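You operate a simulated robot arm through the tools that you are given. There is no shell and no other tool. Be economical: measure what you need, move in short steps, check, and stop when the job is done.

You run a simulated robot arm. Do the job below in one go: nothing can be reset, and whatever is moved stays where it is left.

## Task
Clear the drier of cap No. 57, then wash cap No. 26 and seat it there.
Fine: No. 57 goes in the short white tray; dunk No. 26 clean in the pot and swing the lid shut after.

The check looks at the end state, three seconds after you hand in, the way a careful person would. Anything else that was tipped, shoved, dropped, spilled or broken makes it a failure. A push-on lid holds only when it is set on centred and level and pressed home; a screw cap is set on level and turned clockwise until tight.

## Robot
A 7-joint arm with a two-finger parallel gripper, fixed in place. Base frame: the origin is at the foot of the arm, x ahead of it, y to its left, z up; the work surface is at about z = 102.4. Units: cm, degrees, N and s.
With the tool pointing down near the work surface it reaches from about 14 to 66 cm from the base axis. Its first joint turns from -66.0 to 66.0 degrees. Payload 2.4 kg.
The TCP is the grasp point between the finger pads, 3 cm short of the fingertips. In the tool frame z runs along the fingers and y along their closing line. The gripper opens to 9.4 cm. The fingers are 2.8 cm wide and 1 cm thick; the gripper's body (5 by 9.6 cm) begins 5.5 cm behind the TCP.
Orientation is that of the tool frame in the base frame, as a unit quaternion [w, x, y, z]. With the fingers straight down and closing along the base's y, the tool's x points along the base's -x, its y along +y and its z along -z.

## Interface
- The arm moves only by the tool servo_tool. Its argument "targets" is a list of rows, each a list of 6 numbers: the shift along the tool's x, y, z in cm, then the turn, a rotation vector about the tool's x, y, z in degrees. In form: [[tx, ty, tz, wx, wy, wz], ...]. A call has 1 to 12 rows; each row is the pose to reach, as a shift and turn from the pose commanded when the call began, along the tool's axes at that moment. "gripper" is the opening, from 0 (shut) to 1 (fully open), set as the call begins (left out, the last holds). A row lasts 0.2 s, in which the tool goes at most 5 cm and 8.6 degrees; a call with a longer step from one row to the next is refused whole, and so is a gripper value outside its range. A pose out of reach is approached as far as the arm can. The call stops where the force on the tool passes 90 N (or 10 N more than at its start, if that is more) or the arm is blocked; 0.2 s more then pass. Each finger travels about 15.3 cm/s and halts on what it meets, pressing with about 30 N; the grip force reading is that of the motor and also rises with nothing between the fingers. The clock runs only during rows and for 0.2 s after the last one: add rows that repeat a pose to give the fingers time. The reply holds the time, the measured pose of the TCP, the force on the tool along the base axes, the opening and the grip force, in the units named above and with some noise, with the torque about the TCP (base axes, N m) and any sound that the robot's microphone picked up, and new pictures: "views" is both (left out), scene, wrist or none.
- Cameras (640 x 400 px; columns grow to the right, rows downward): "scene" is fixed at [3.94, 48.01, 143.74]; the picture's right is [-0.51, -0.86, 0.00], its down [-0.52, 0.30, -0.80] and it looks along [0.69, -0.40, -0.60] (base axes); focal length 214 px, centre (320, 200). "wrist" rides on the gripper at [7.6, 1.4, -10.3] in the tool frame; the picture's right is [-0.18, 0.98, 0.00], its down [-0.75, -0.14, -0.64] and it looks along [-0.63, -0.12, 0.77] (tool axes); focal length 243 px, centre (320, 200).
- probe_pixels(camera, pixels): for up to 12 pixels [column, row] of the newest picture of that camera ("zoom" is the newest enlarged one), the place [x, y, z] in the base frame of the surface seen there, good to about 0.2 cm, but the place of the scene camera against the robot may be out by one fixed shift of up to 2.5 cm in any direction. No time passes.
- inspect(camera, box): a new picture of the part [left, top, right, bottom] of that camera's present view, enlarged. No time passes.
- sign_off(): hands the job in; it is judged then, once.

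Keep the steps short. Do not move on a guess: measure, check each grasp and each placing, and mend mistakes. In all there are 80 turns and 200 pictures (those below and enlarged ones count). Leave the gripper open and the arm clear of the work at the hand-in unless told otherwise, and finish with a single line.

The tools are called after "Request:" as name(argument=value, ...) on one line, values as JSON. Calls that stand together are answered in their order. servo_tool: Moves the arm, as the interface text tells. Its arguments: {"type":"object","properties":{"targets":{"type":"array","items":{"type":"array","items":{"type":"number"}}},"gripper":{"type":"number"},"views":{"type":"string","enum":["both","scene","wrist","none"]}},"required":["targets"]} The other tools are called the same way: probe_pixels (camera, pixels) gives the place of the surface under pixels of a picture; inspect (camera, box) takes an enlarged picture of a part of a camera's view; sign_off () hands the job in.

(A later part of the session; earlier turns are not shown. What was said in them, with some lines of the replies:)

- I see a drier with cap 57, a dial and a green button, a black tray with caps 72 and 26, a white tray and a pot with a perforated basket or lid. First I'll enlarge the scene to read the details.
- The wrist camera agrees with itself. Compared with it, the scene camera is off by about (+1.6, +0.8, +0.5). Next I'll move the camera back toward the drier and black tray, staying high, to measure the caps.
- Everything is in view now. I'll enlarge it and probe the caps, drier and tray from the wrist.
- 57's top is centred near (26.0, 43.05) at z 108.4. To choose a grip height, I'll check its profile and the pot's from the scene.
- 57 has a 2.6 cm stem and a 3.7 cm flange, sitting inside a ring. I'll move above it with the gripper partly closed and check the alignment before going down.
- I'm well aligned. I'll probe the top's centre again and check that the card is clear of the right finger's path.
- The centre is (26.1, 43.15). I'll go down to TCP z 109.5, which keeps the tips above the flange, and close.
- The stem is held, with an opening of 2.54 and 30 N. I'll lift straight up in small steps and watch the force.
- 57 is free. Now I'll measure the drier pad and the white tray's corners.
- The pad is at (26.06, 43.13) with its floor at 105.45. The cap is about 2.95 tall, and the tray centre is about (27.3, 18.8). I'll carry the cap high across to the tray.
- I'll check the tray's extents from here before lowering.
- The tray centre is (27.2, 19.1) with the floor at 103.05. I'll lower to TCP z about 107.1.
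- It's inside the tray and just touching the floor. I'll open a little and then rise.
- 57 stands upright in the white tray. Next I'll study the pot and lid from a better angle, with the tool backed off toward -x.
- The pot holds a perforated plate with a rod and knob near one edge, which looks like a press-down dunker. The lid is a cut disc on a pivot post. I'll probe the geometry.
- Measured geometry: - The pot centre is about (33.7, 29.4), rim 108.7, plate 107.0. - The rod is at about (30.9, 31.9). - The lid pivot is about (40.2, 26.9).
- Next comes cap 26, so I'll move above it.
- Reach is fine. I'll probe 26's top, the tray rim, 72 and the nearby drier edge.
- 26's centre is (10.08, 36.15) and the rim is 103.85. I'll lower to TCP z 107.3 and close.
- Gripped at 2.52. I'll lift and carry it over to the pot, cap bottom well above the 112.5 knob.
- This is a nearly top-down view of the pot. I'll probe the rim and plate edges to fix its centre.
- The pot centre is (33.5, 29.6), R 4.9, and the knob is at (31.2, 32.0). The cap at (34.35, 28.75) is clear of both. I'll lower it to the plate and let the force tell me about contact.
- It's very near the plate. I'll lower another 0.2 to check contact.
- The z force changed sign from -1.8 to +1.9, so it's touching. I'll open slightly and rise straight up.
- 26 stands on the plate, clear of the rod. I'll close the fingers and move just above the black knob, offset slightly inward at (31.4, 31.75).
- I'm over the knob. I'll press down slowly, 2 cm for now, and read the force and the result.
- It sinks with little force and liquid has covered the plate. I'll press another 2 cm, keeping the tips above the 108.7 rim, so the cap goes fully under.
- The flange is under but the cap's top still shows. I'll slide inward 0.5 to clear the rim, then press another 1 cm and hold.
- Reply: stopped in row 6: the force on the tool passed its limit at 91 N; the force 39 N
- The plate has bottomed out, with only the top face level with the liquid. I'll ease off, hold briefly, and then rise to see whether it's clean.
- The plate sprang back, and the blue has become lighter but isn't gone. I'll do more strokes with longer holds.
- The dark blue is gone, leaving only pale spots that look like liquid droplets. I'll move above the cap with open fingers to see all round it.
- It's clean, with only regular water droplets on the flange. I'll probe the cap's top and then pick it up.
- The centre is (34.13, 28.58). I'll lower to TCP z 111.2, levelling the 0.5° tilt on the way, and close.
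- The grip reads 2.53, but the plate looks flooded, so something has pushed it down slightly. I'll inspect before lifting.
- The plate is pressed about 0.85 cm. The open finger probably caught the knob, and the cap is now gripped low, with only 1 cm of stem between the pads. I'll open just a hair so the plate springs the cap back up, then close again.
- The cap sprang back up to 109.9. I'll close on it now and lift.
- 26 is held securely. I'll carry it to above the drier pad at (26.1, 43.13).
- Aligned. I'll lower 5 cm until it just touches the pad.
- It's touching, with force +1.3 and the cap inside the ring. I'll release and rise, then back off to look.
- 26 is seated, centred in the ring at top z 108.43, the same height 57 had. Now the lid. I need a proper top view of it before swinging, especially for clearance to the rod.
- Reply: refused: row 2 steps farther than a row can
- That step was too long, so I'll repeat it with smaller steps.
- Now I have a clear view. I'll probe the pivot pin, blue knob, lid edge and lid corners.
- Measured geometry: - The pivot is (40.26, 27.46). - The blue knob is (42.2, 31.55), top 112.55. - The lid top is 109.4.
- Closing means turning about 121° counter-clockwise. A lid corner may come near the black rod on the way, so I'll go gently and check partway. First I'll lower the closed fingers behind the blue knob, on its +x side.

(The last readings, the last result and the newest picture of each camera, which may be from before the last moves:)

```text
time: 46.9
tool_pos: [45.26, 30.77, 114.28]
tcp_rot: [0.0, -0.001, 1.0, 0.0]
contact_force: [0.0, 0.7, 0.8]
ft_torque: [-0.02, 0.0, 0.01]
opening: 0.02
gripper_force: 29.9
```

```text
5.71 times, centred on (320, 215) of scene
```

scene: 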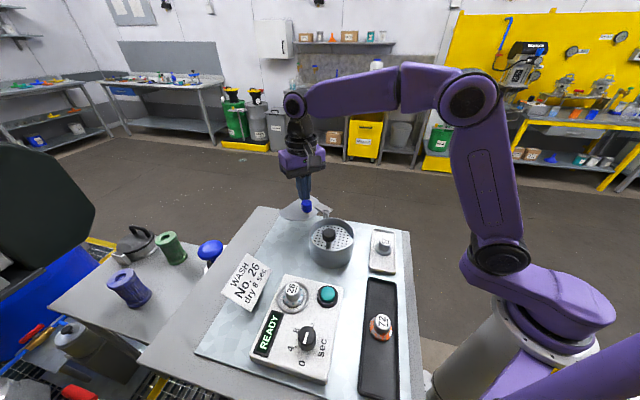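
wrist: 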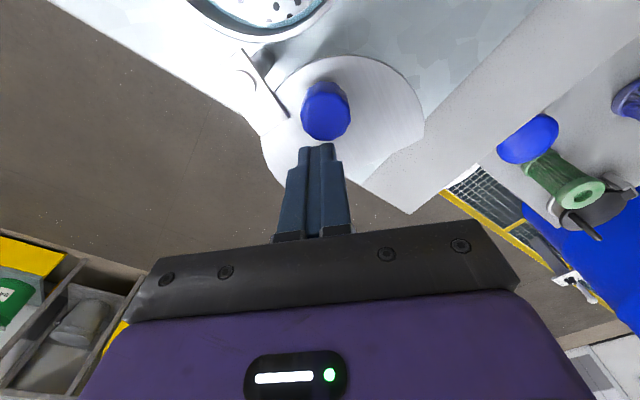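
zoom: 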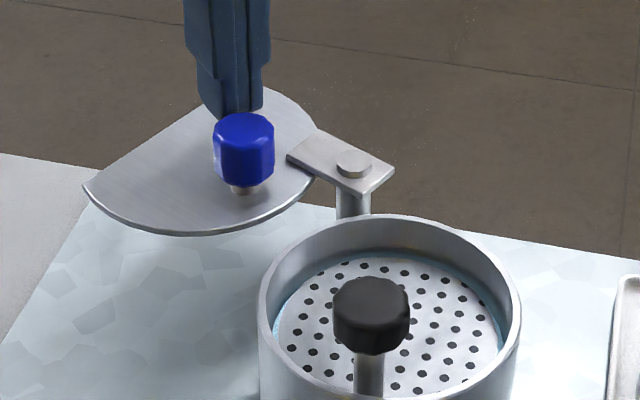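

The fingers are behind the knob, which is visible at (325, 110) just ahead of them. I'll push about 30° and check the force and motion.

Request:
servo_tool(targets=[[0.5, 0.3, 0, 0, 0, 0], [1, 0.6, 0, 0, 0, 0], [1.5, 0.8, 0, 0, 0, 0], [2, 1, 0, 0, 0, 0], [2.4, 1.1, 0, 0, 0, 0], [2.8, 1.1, 0, 0, 0, 0], [2.8, 1.1, 0, 0, 0, 0]])

Request:
inspect(camera="scene", box=[270, 180, 370, 250])

```text
time: 48.5
tool_pos: [42.54, 31.85, 114.29]
tcp_rot: [0.0, -0.001, 1.0, 0.001]
contact_force: [-0.4, -0.6, -0.4]
ft_torque: [0.01, 0.0, -0.01]
opening: 0.01
gripper_force: 29.7
```

scene: 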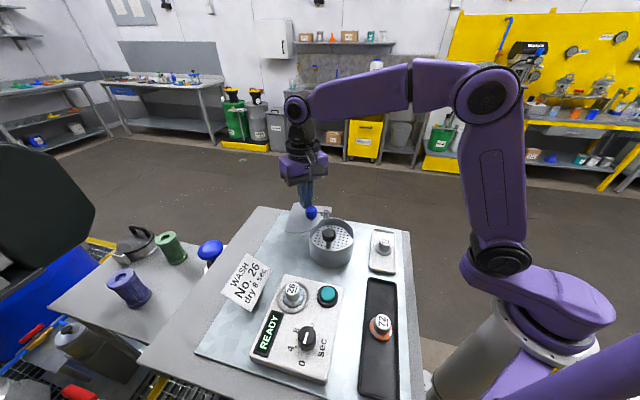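
wrist: 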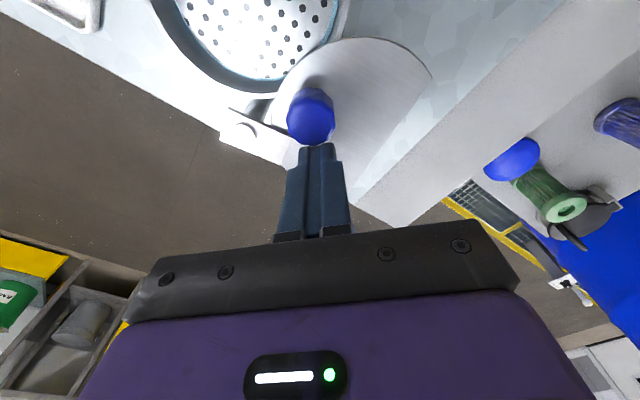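

```text
5.71 times, centred on (320, 215) of scene
```

zoom: 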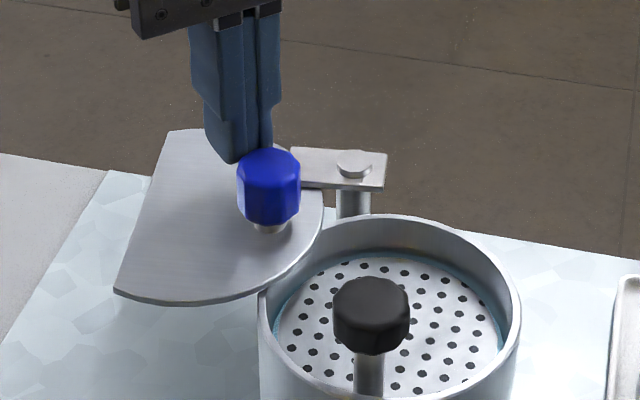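

The lid swings freely. I'll continue to about 60° of rotation and look at the clearance to the rod.

Request:
servo_tool(targets=[[0.5, 0.05, 0, 0, 0, 0], [1, 0.05, 0, 0, 0, 0], [1.5, 0.05, 0, 0, 0, 0], [2, 0.05, 0, 0, 0, 0], [2.35, 0.05, 0, 0, 0, 0], [2.35, 0.05, 0, 0, 0, 0]])

Request:
inspect(camera="scene", box=[270, 180, 370, 250])

Request:
inspect(camera="wrist", box=[180, 0, 480, 180])

```text
time: 49.9
tool_pos: [40.04, 31.96, 114.23]
tcp_rot: [0.0, 0.0, 1.0, 0.0]
contact_force: [0.5, 0.7, 0.0]
ft_torque: [-0.02, 0.0, -0.01]
opening: 0.02
gripper_force: 30.1
```

scene: 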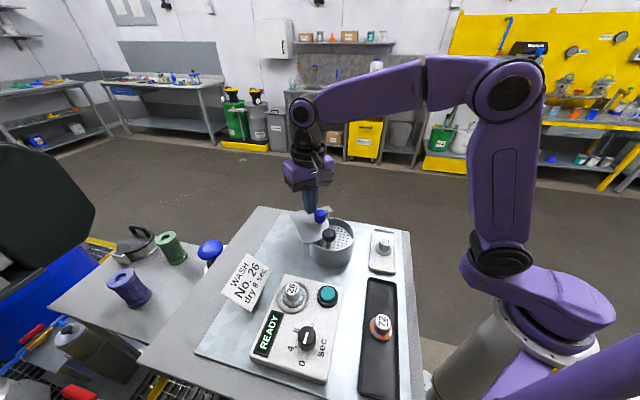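
wrist: 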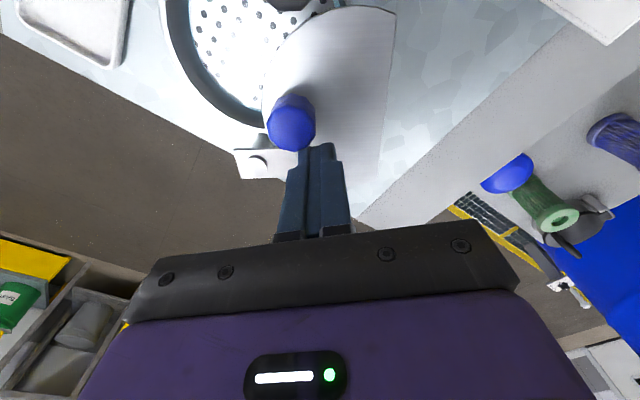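

```text
5.71 times, centred on (320, 215) of scene
```

zoom: 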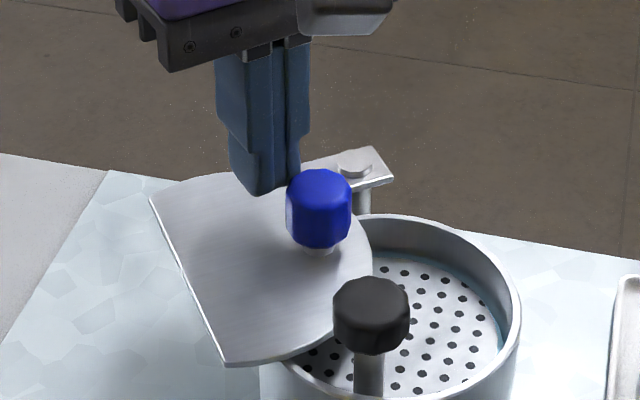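

```text
2.13 times, centred on (330, 90) of wrist
```

zoom: 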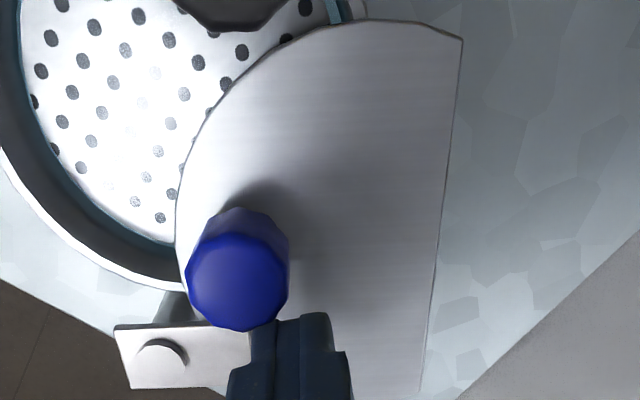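

The lid's leading edge would hit the black rod if I kept going this way, because its trailing cut faces away from it. My geometry says that coming from the other side, clockwise the long way round, the near corner passes at r 9.0 and the rod stands at r 10.3, so it clears. I'll hop over to the other side of the blue knob and test gently that the hinge turns that way.

Request:
servo_tool(targets=[[-0.4, 0, -1, 0, 0, 0], [-0.4, 0, -4.3, 0, 0, 0], [2.5, -1.5, -4.3, 0, 0, 0], [5.6, -2.7, -4.3, 0, 0, 0], [5.6, -2.7, -4.3, 0, 0, 0], [5.6, -2.7, -2, 0, 0, 0], [5.6, -2.7, 0, 0, 0, 0], [5.6, -2.7, 0, 0, 0, 0]])

Request:
inspect(camera="scene", box=[270, 180, 370, 250])

```text
time: 51.7
tool_pos: [34.43, 29.22, 114.22]
tcp_rot: [0.0, 0.0, 1.0, 0.001]
contact_force: [0.2, -0.2, -0.4]
ft_torque: [-0.02, -0.01, -0.02]
opening: 0.0
gripper_force: 30.1
```

scene: 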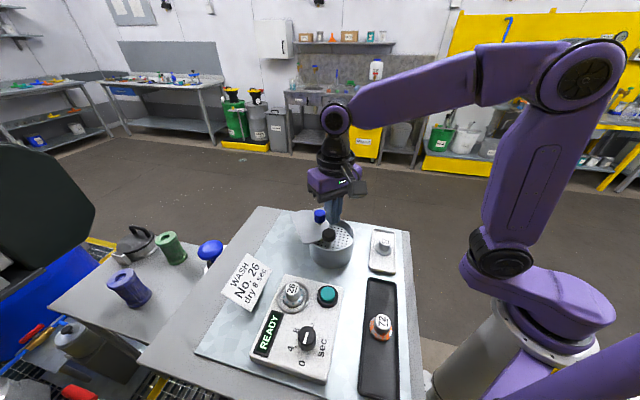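
wrist: 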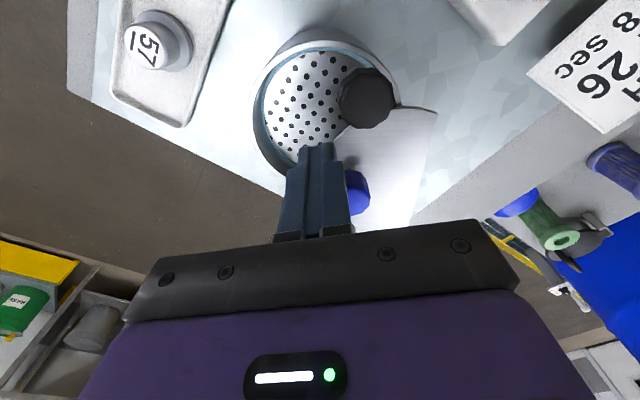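

```text
5.71 times, centred on (320, 215) of scene
```

zoom: 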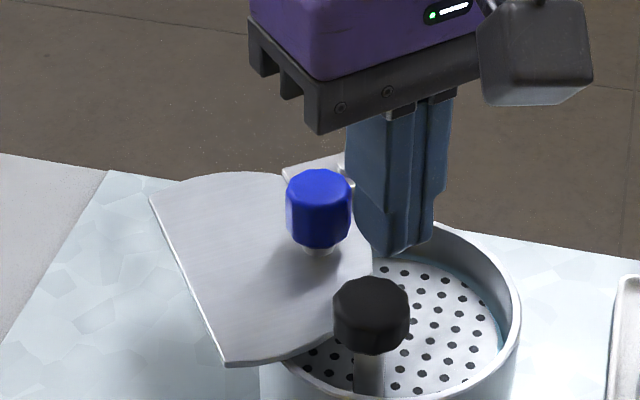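

The fingers are on the opposite side of the knob. I'll push clockwise back along its arc, just past where the lid started, and watch the force for a hinge stop.

Request:
servo_tool(targets=[[-0.85, 0.4, 0, 0, 0, 0], [-1.3, 1.0, 0, 0, 0, 0], [-1.75, 1.58, 0, 0, 0, 0], [-2.5, 2.2, 0, 0, 0, 0], [-3.23, 2.77, 0, 0, 0, 0], [-4.04, 3.12, 0, 0, 0, 0], [-4.85, 3.42, 0, 0, 0, 0], [-5.2, 3.45, 0, 0, 0, 0], [-5.4, 3.45, 0, 0, 0, 0], [-5.6, 3.45, 0, 0, 0, 0], [-5.6, 3.45, 0, 0, 0, 0]])

Request:
inspect(camera="scene", box=[270, 180, 370, 250])

```text
time: 54.1
tool_pos: [39.93, 32.66, 114.38]
tcp_rot: [-0.001, -0.001, 1.0, -0.001]
contact_force: [-18.3, -6.4, 5.3]
ft_torque: [-0.21, 0.37, -0.26]
opening: 0.0
gripper_force: 30.2
```

scene: 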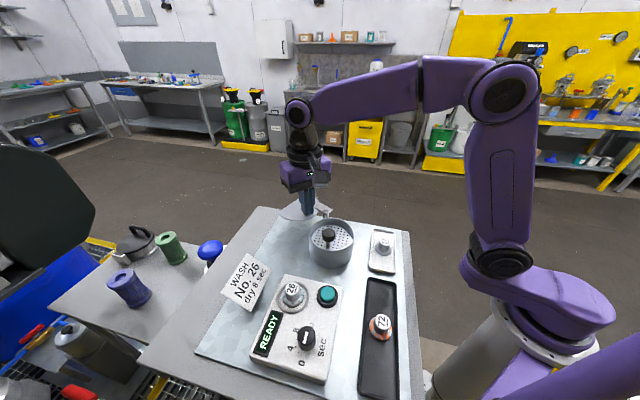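
wrist: 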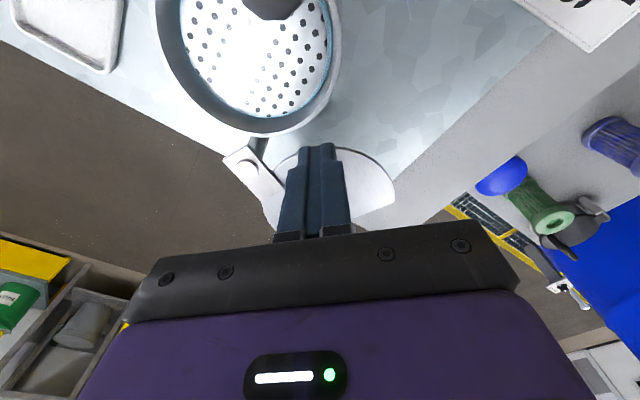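

```text
5.71 times, centred on (320, 215) of scene
```

zoom: 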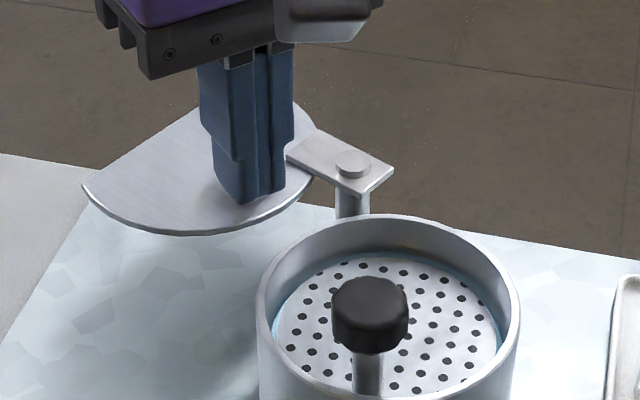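

At the start position the lid reached a hinge stop: the force is 19 N and the lid hasn't moved past it. So it can only close counter-clockwise. I'll back off, return to the +x side and approach the rod in small steps, watching the force.

Request:
servo_tool(targets=[[0.6, 0, 0, 0, 0, 0], [0.6, 0, -4.3, 0, 0, 0], [-2.4, -1, -4.5, 0, 0, 0], [-5.5, -1.9, -4.5, 0, 0, 0], [-5.5, -1.9, -4.5, 0, 0, 0], [-5.5, -1.9, -2, 0, 0, 0], [-5.5, -1.9, 0, 0, 0, 0], [-5.5, -1.9, 0, 0, 0, 0]], views="scene")

```text
time: 55.9
tool_pos: [45.73, 30.75, 114.25]
tcp_rot: [0.0, 0.001, 1.0, 0.0]
contact_force: [0.0, -0.8, -0.1]
ft_torque: [0.02, -0.01, 0.0]
opening: 0.02
gripper_force: 31.0
```

scene: 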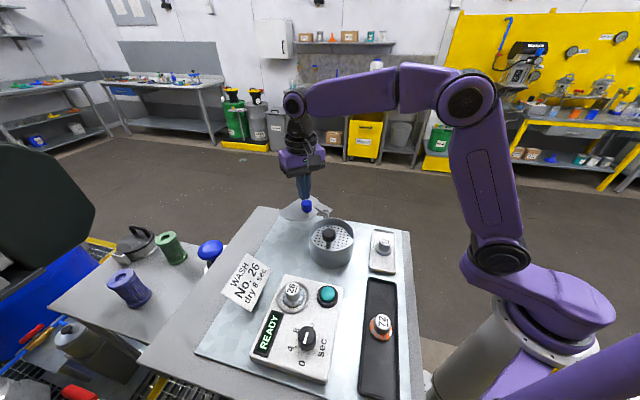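

Now I'll push along the arc to about 75° of rotation, just short of the rod.

Request:
servo_tool(targets=[[0.6, -0.1, 0, 0, 0, 0], [1.05, -0.1, 0, 0, 0, 0], [1.6, 0.3, 0, 0, 0, 0], [2.1, 0.7, 0, 0, 0, 0], [2.7, 1.1, 0, 0, 0, 0], [3.26, 1.44, 0, 0, 0, 0], [3.9, 1.7, 0, 0, 0, 0], [4.49, 1.89, 0, 0, 0, 0], [5.1, 1.95, 0, 0, 0, 0], [5.69, 1.97, 0, 0, 0, 0], [6.3, 1.8, 0, 0, 0, 0], [6.82, 1.54, 0, 0, 0, 0]])

Request:
inspect(camera="scene", box=[280, 190, 370, 260])

Request:
inspect(camera="wrist", box=[180, 0, 480, 180])

```text
time: 58.5
tool_pos: [38.81, 32.39, 114.28]
tcp_rot: [0.0, -0.001, 1.0, 0.0]
contact_force: [0.4, -0.2, -0.2]
ft_torque: [0.03, -0.04, -0.01]
opening: 0.0
gripper_force: 30.1
```

scene: 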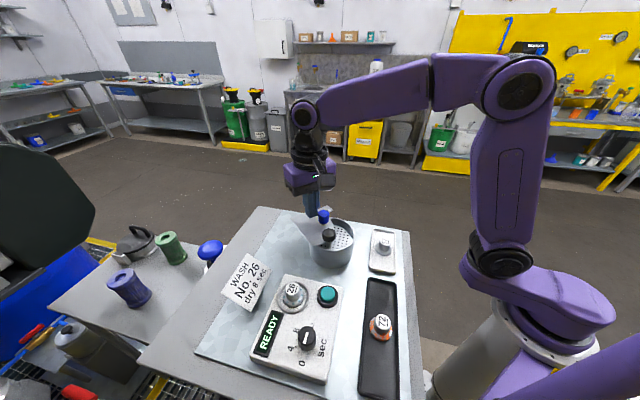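
wrist: 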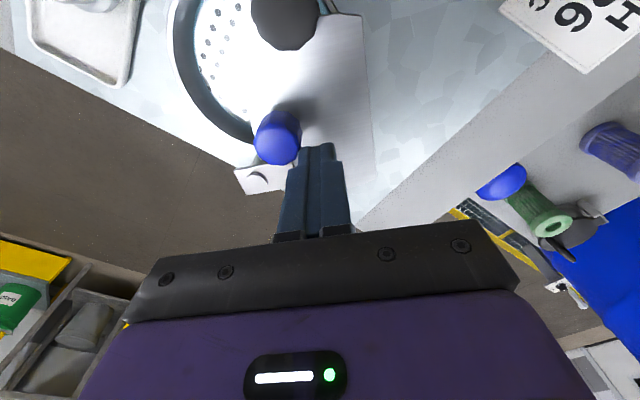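

```text
5.71 times, centred on (325, 225) of scene
```

zoom: 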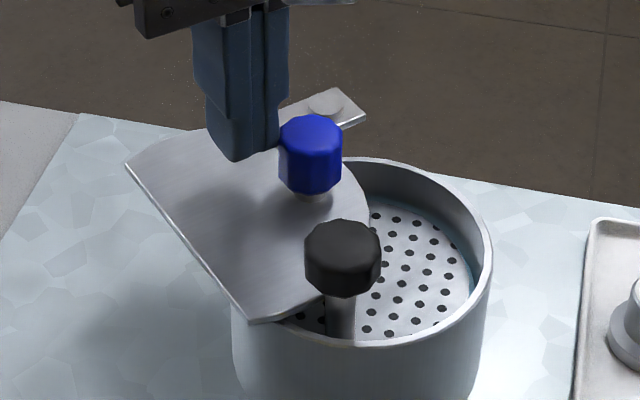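

```text
2.13 times, centred on (330, 90) of wrist
```

zoom: 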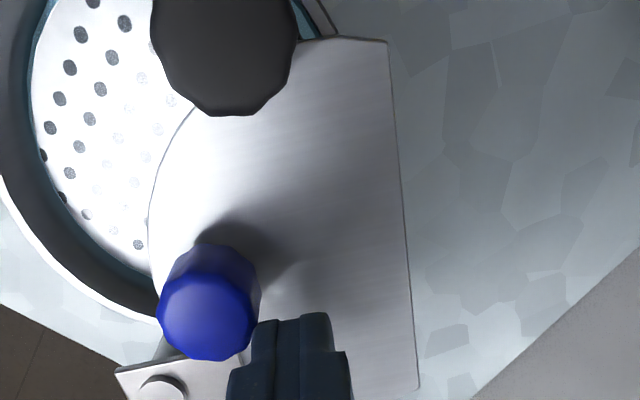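

The edge is about to meet the rod. I'll nudge on another 8° in tiny steps and read the force.

Request:
servo_tool(targets=[[0.15, -0.12, 0, 0, 0, 0], [0.3, -0.25, 0, 0, 0, 0], [0.45, -0.38, 0, 0, 0, 0], [0.6, -0.5, 0, 0, 0, 0], [0.6, -0.5, 0, 0, 0, 0]], views="none")

Request:
inspect(camera="scene", box=[290, 200, 370, 260])

```text
time: 59.7
tool_pos: [38.18, 31.93, 114.33]
tcp_rot: [0.0, 0.0, 1.0, 0.001]
contact_force: [0.0, 0.6, 0.3]
ft_torque: [0.01, -0.03, 0.0]
opening: 0.03
gripper_force: 29.8
```

```text
6.67 times, centred on (330, 230) of scene
```

zoom: 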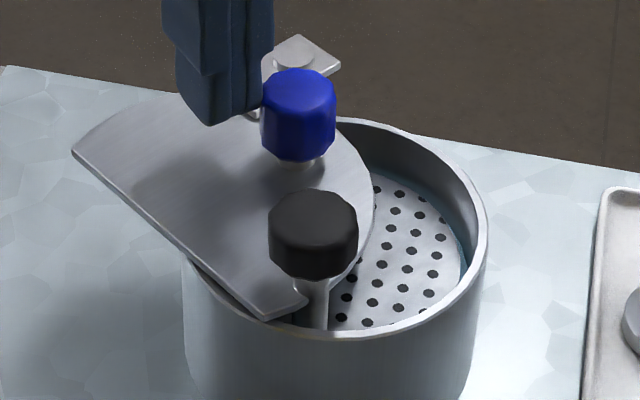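

No force yet, and the lid's leading edge seems to have a slot at (298, 290) that takes the rod. I'll carry on in small steps.

Request:
servo_tool(targets=[[0.15, -0.12, 0, 0, 0, 0], [0.3, -0.25, 0, 0, 0, 0], [0.45, -0.36, 0, 0, 0, 0], [0.6, -0.47, 0, 0, 0, 0], [0.6, -0.47, 0, 0, 0, 0]], views="none")

Request:
inspect(camera="scene", box=[290, 200, 370, 260])

```text
time: 60.9
tool_pos: [37.63, 31.33, 114.28]
tcp_rot: [0.001, 0.001, 1.0, 0.0]
contact_force: [-0.3, 0.4, 0.0]
ft_torque: [0.02, -0.01, 0.01]
opening: 0.0
gripper_force: 30.5
```

```text
6.67 times, centred on (330, 230) of scene
```

zoom: 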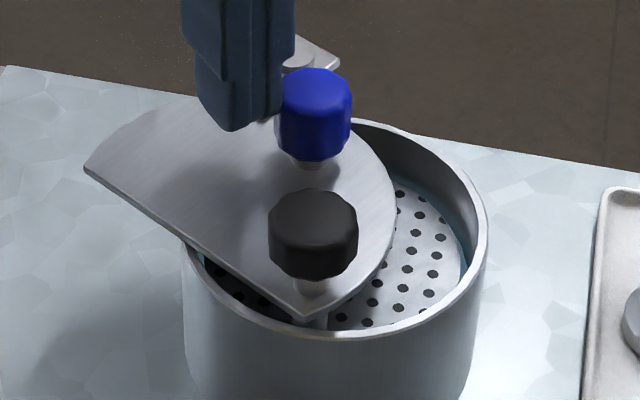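

No resistance at all; the lid passes the rod freely. I'll push on along the arc to closed, looking for the stop.

Request:
servo_tool(targets=[[0.45, -0.25, 0, 0, 0, 0], [0.89, -0.54, 0, 0, 0, 0], [1.25, -0.9, 0, 0, 0, 0], [1.59, -1.28, 0, 0, 0, 0], [1.85, -1.6, 0, 0, 0, 0], [2.0, -1.85, 0, 0, 0, 0], [2.1, -2.0, 0, 0, 0, 0], [2.1, -2.0, 0, 0, 0, 0]])

Request:
inspect(camera="scene", box=[290, 200, 370, 260])

```text
time: 62.7
tool_pos: [35.49, 29.31, 114.2]
tcp_rot: [0.0, 0.0, 1.0, 0.0]
contact_force: [-0.4, 0.2, -0.2]
ft_torque: [0.0, -0.02, 0.03]
opening: 0.01
gripper_force: 30.1
```

scene: 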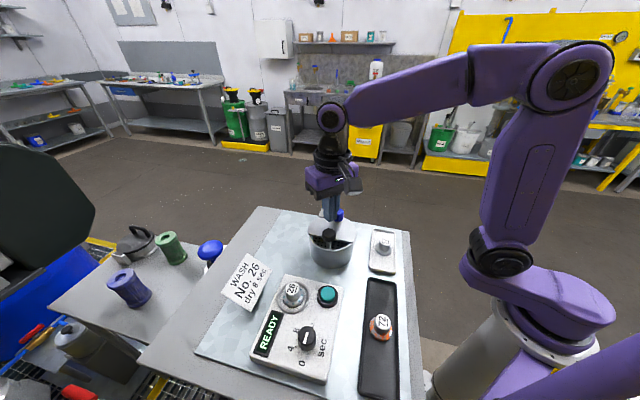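
wrist: 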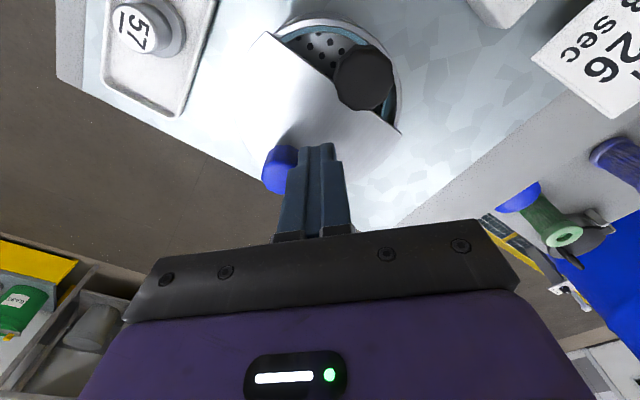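

```text
6.67 times, centred on (330, 230) of scene
```

zoom: 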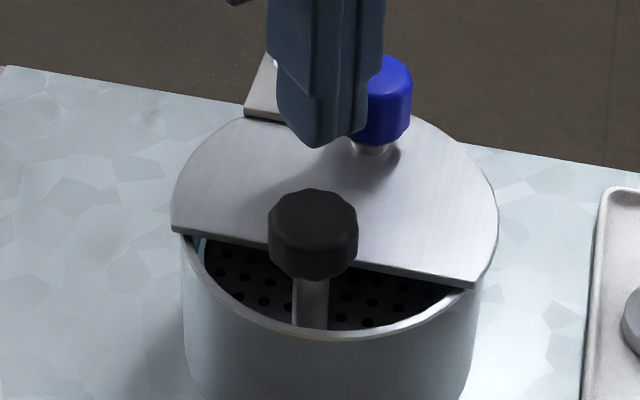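

It's nearly concentric. I'll nudge further in tiny steps to find the closing stop.

Request:
servo_tool(targets=[[0.05, -0.1, 0, 0, 0, 0], [0.1, -0.2, 0, 0, 0, 0], [0.12, -0.3, 0, 0, 0, 0], [0.12, -0.3, 0, 0, 0, 0]], views="none")

Request:
inspect(camera="scene", box=[290, 200, 370, 260])

```text
time: 63.7
tool_pos: [35.46, 29.0, 114.39]
tcp_rot: [0.0, -0.001, 1.0, 0.0]
contact_force: [0.1, 1.7, -1.1]
ft_torque: [0.04, 0.01, 0.02]
opening: 0.02
gripper_force: 29.6
```

```text
6.67 times, centred on (330, 230) of scene
```

zoom: 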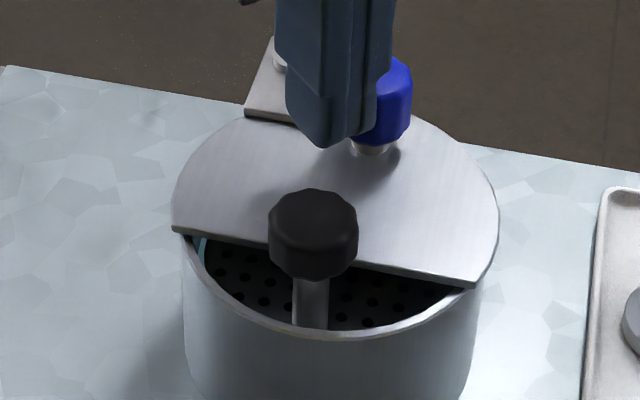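

The lid stayed put and the force is now rising, which looks like the stop. I'll nudge once more by 0.25 to confirm.

Request:
servo_tool(targets=[[0, -0.12, 0, 0, 0, 0], [0, -0.25, 0, 0, 0, 0], [0, -0.25, 0, 0, 0, 0]], views="none")

Request:
inspect(camera="scene", box=[290, 200, 370, 260])

```text
time: 64.5
tool_pos: [35.4, 28.99, 114.29]
tcp_rot: [0.001, -0.001, 1.0, 0.002]
contact_force: [3.2, 19.6, -3.1]
ft_torque: [0.49, -0.05, 0.13]
opening: 0.0
gripper_force: 30.2
```

```text
6.67 times, centred on (330, 230) of scene
```

zoom: 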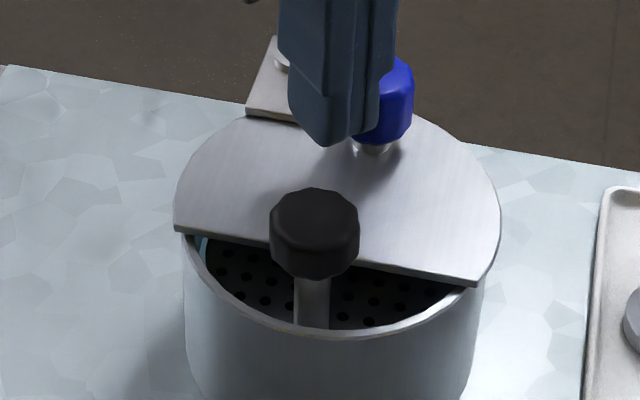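

20 N against the hard stop, so the lid is fully shut. I'll back off, rise clear and open the gripper.

Request:
servo_tool(targets=[[0, 0.4, 0, 0, 0, 0], [0, 0.7, -1, 0, 0, 0], [0, 0.7, -5, 0, 0, 0], [1, 0.7, -9, 0, 0, 0], [4, 0.7, -13, 0, 0, 0], [8, 0.7, -15, 0, 0, 0], [12, 0.7, -16, 0, 0, 0], [12, 0.7, -16, 0, 0, 0]], gripper=0, views="none")

Request:
servo_tool(targets=[[0, 0, 0, 0, 0, 0], [0, 0, 0, 0, 0, 0], [0, 0, 0, 0, 0, 0]], gripper=1)

Request:
inspect(camera="wrist", box=[180, 0, 480, 220])

Request:
inspect(camera="scene", box=[220, 190, 420, 400])

```text
time: 66.3
tool_pos: [23.28, 29.48, 130.36]
tcp_rot: [0.0, 0.001, 1.0, 0.0]
contact_force: [-0.7, -0.3, -0.3]
ft_torque: [0.02, 0.0, -0.01]
opening: 0.0
gripper_force: 30.2
```

```text
time: 67.1
tool_pos: [23.3, 29.42, 130.43]
tcp_rot: [-0.001, 0.0, 1.0, 0.0]
contact_force: [0.0, -0.8, 1.0]
ft_torque: [0.01, -0.02, -0.01]
opening: 9.4
gripper_force: 0.0
```

scene: 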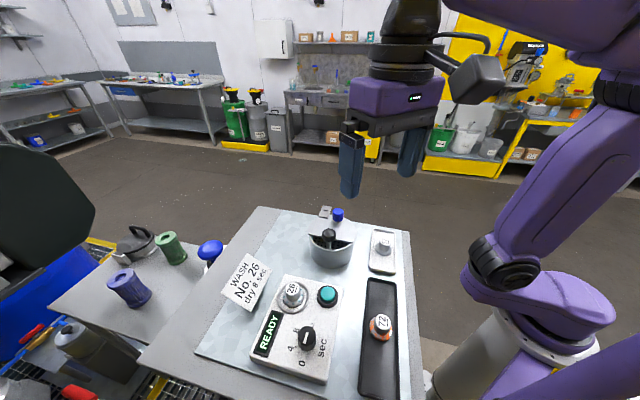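
wrist: 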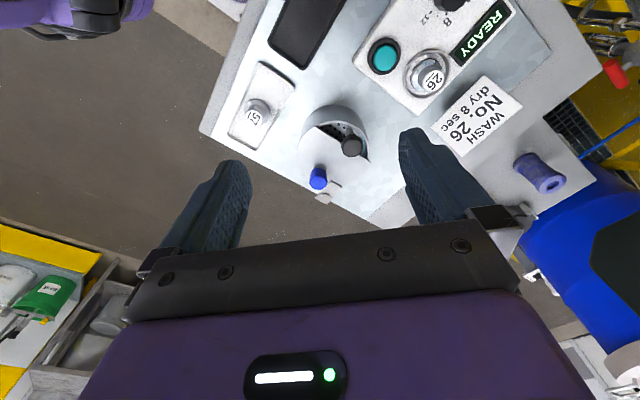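

```text
1.82 times, centred on (330, 110) of wrist
```

zoom: 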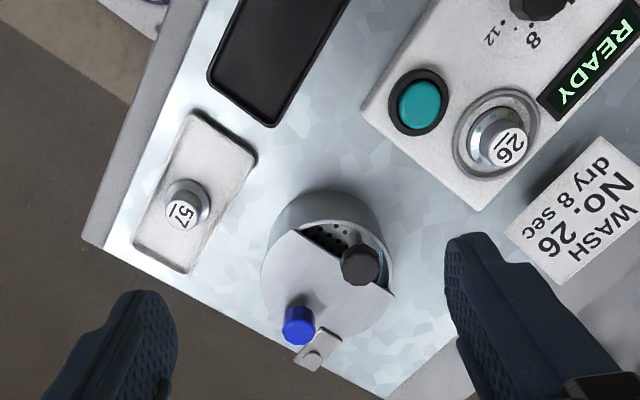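

```text
1.90 times, centred on (320, 295) of scene
```

zoom: 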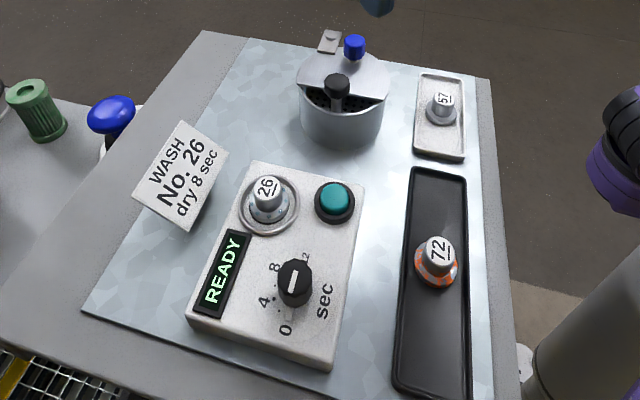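

Everything you asked for is in place: 57 in the white tray, 26 clean and seated in the drier, and the lid shut. 72, the dial and the card are untouched. The card also says "dry 8 sec", but you didn't ask me to run the drier, so I left its dial and button alone. The arm is clear and the gripper open, so I'm handing in.

Request:
sign_off()

```text
The job is handed in.
```

No. 57 is in the short white tray, No. 26 is washed clean and seated in the drier, and the pot lid is swung shut; No. 26 is still wet, because I didn't run the "dry 8 sec" shown on the card, which you hadn't asked for.
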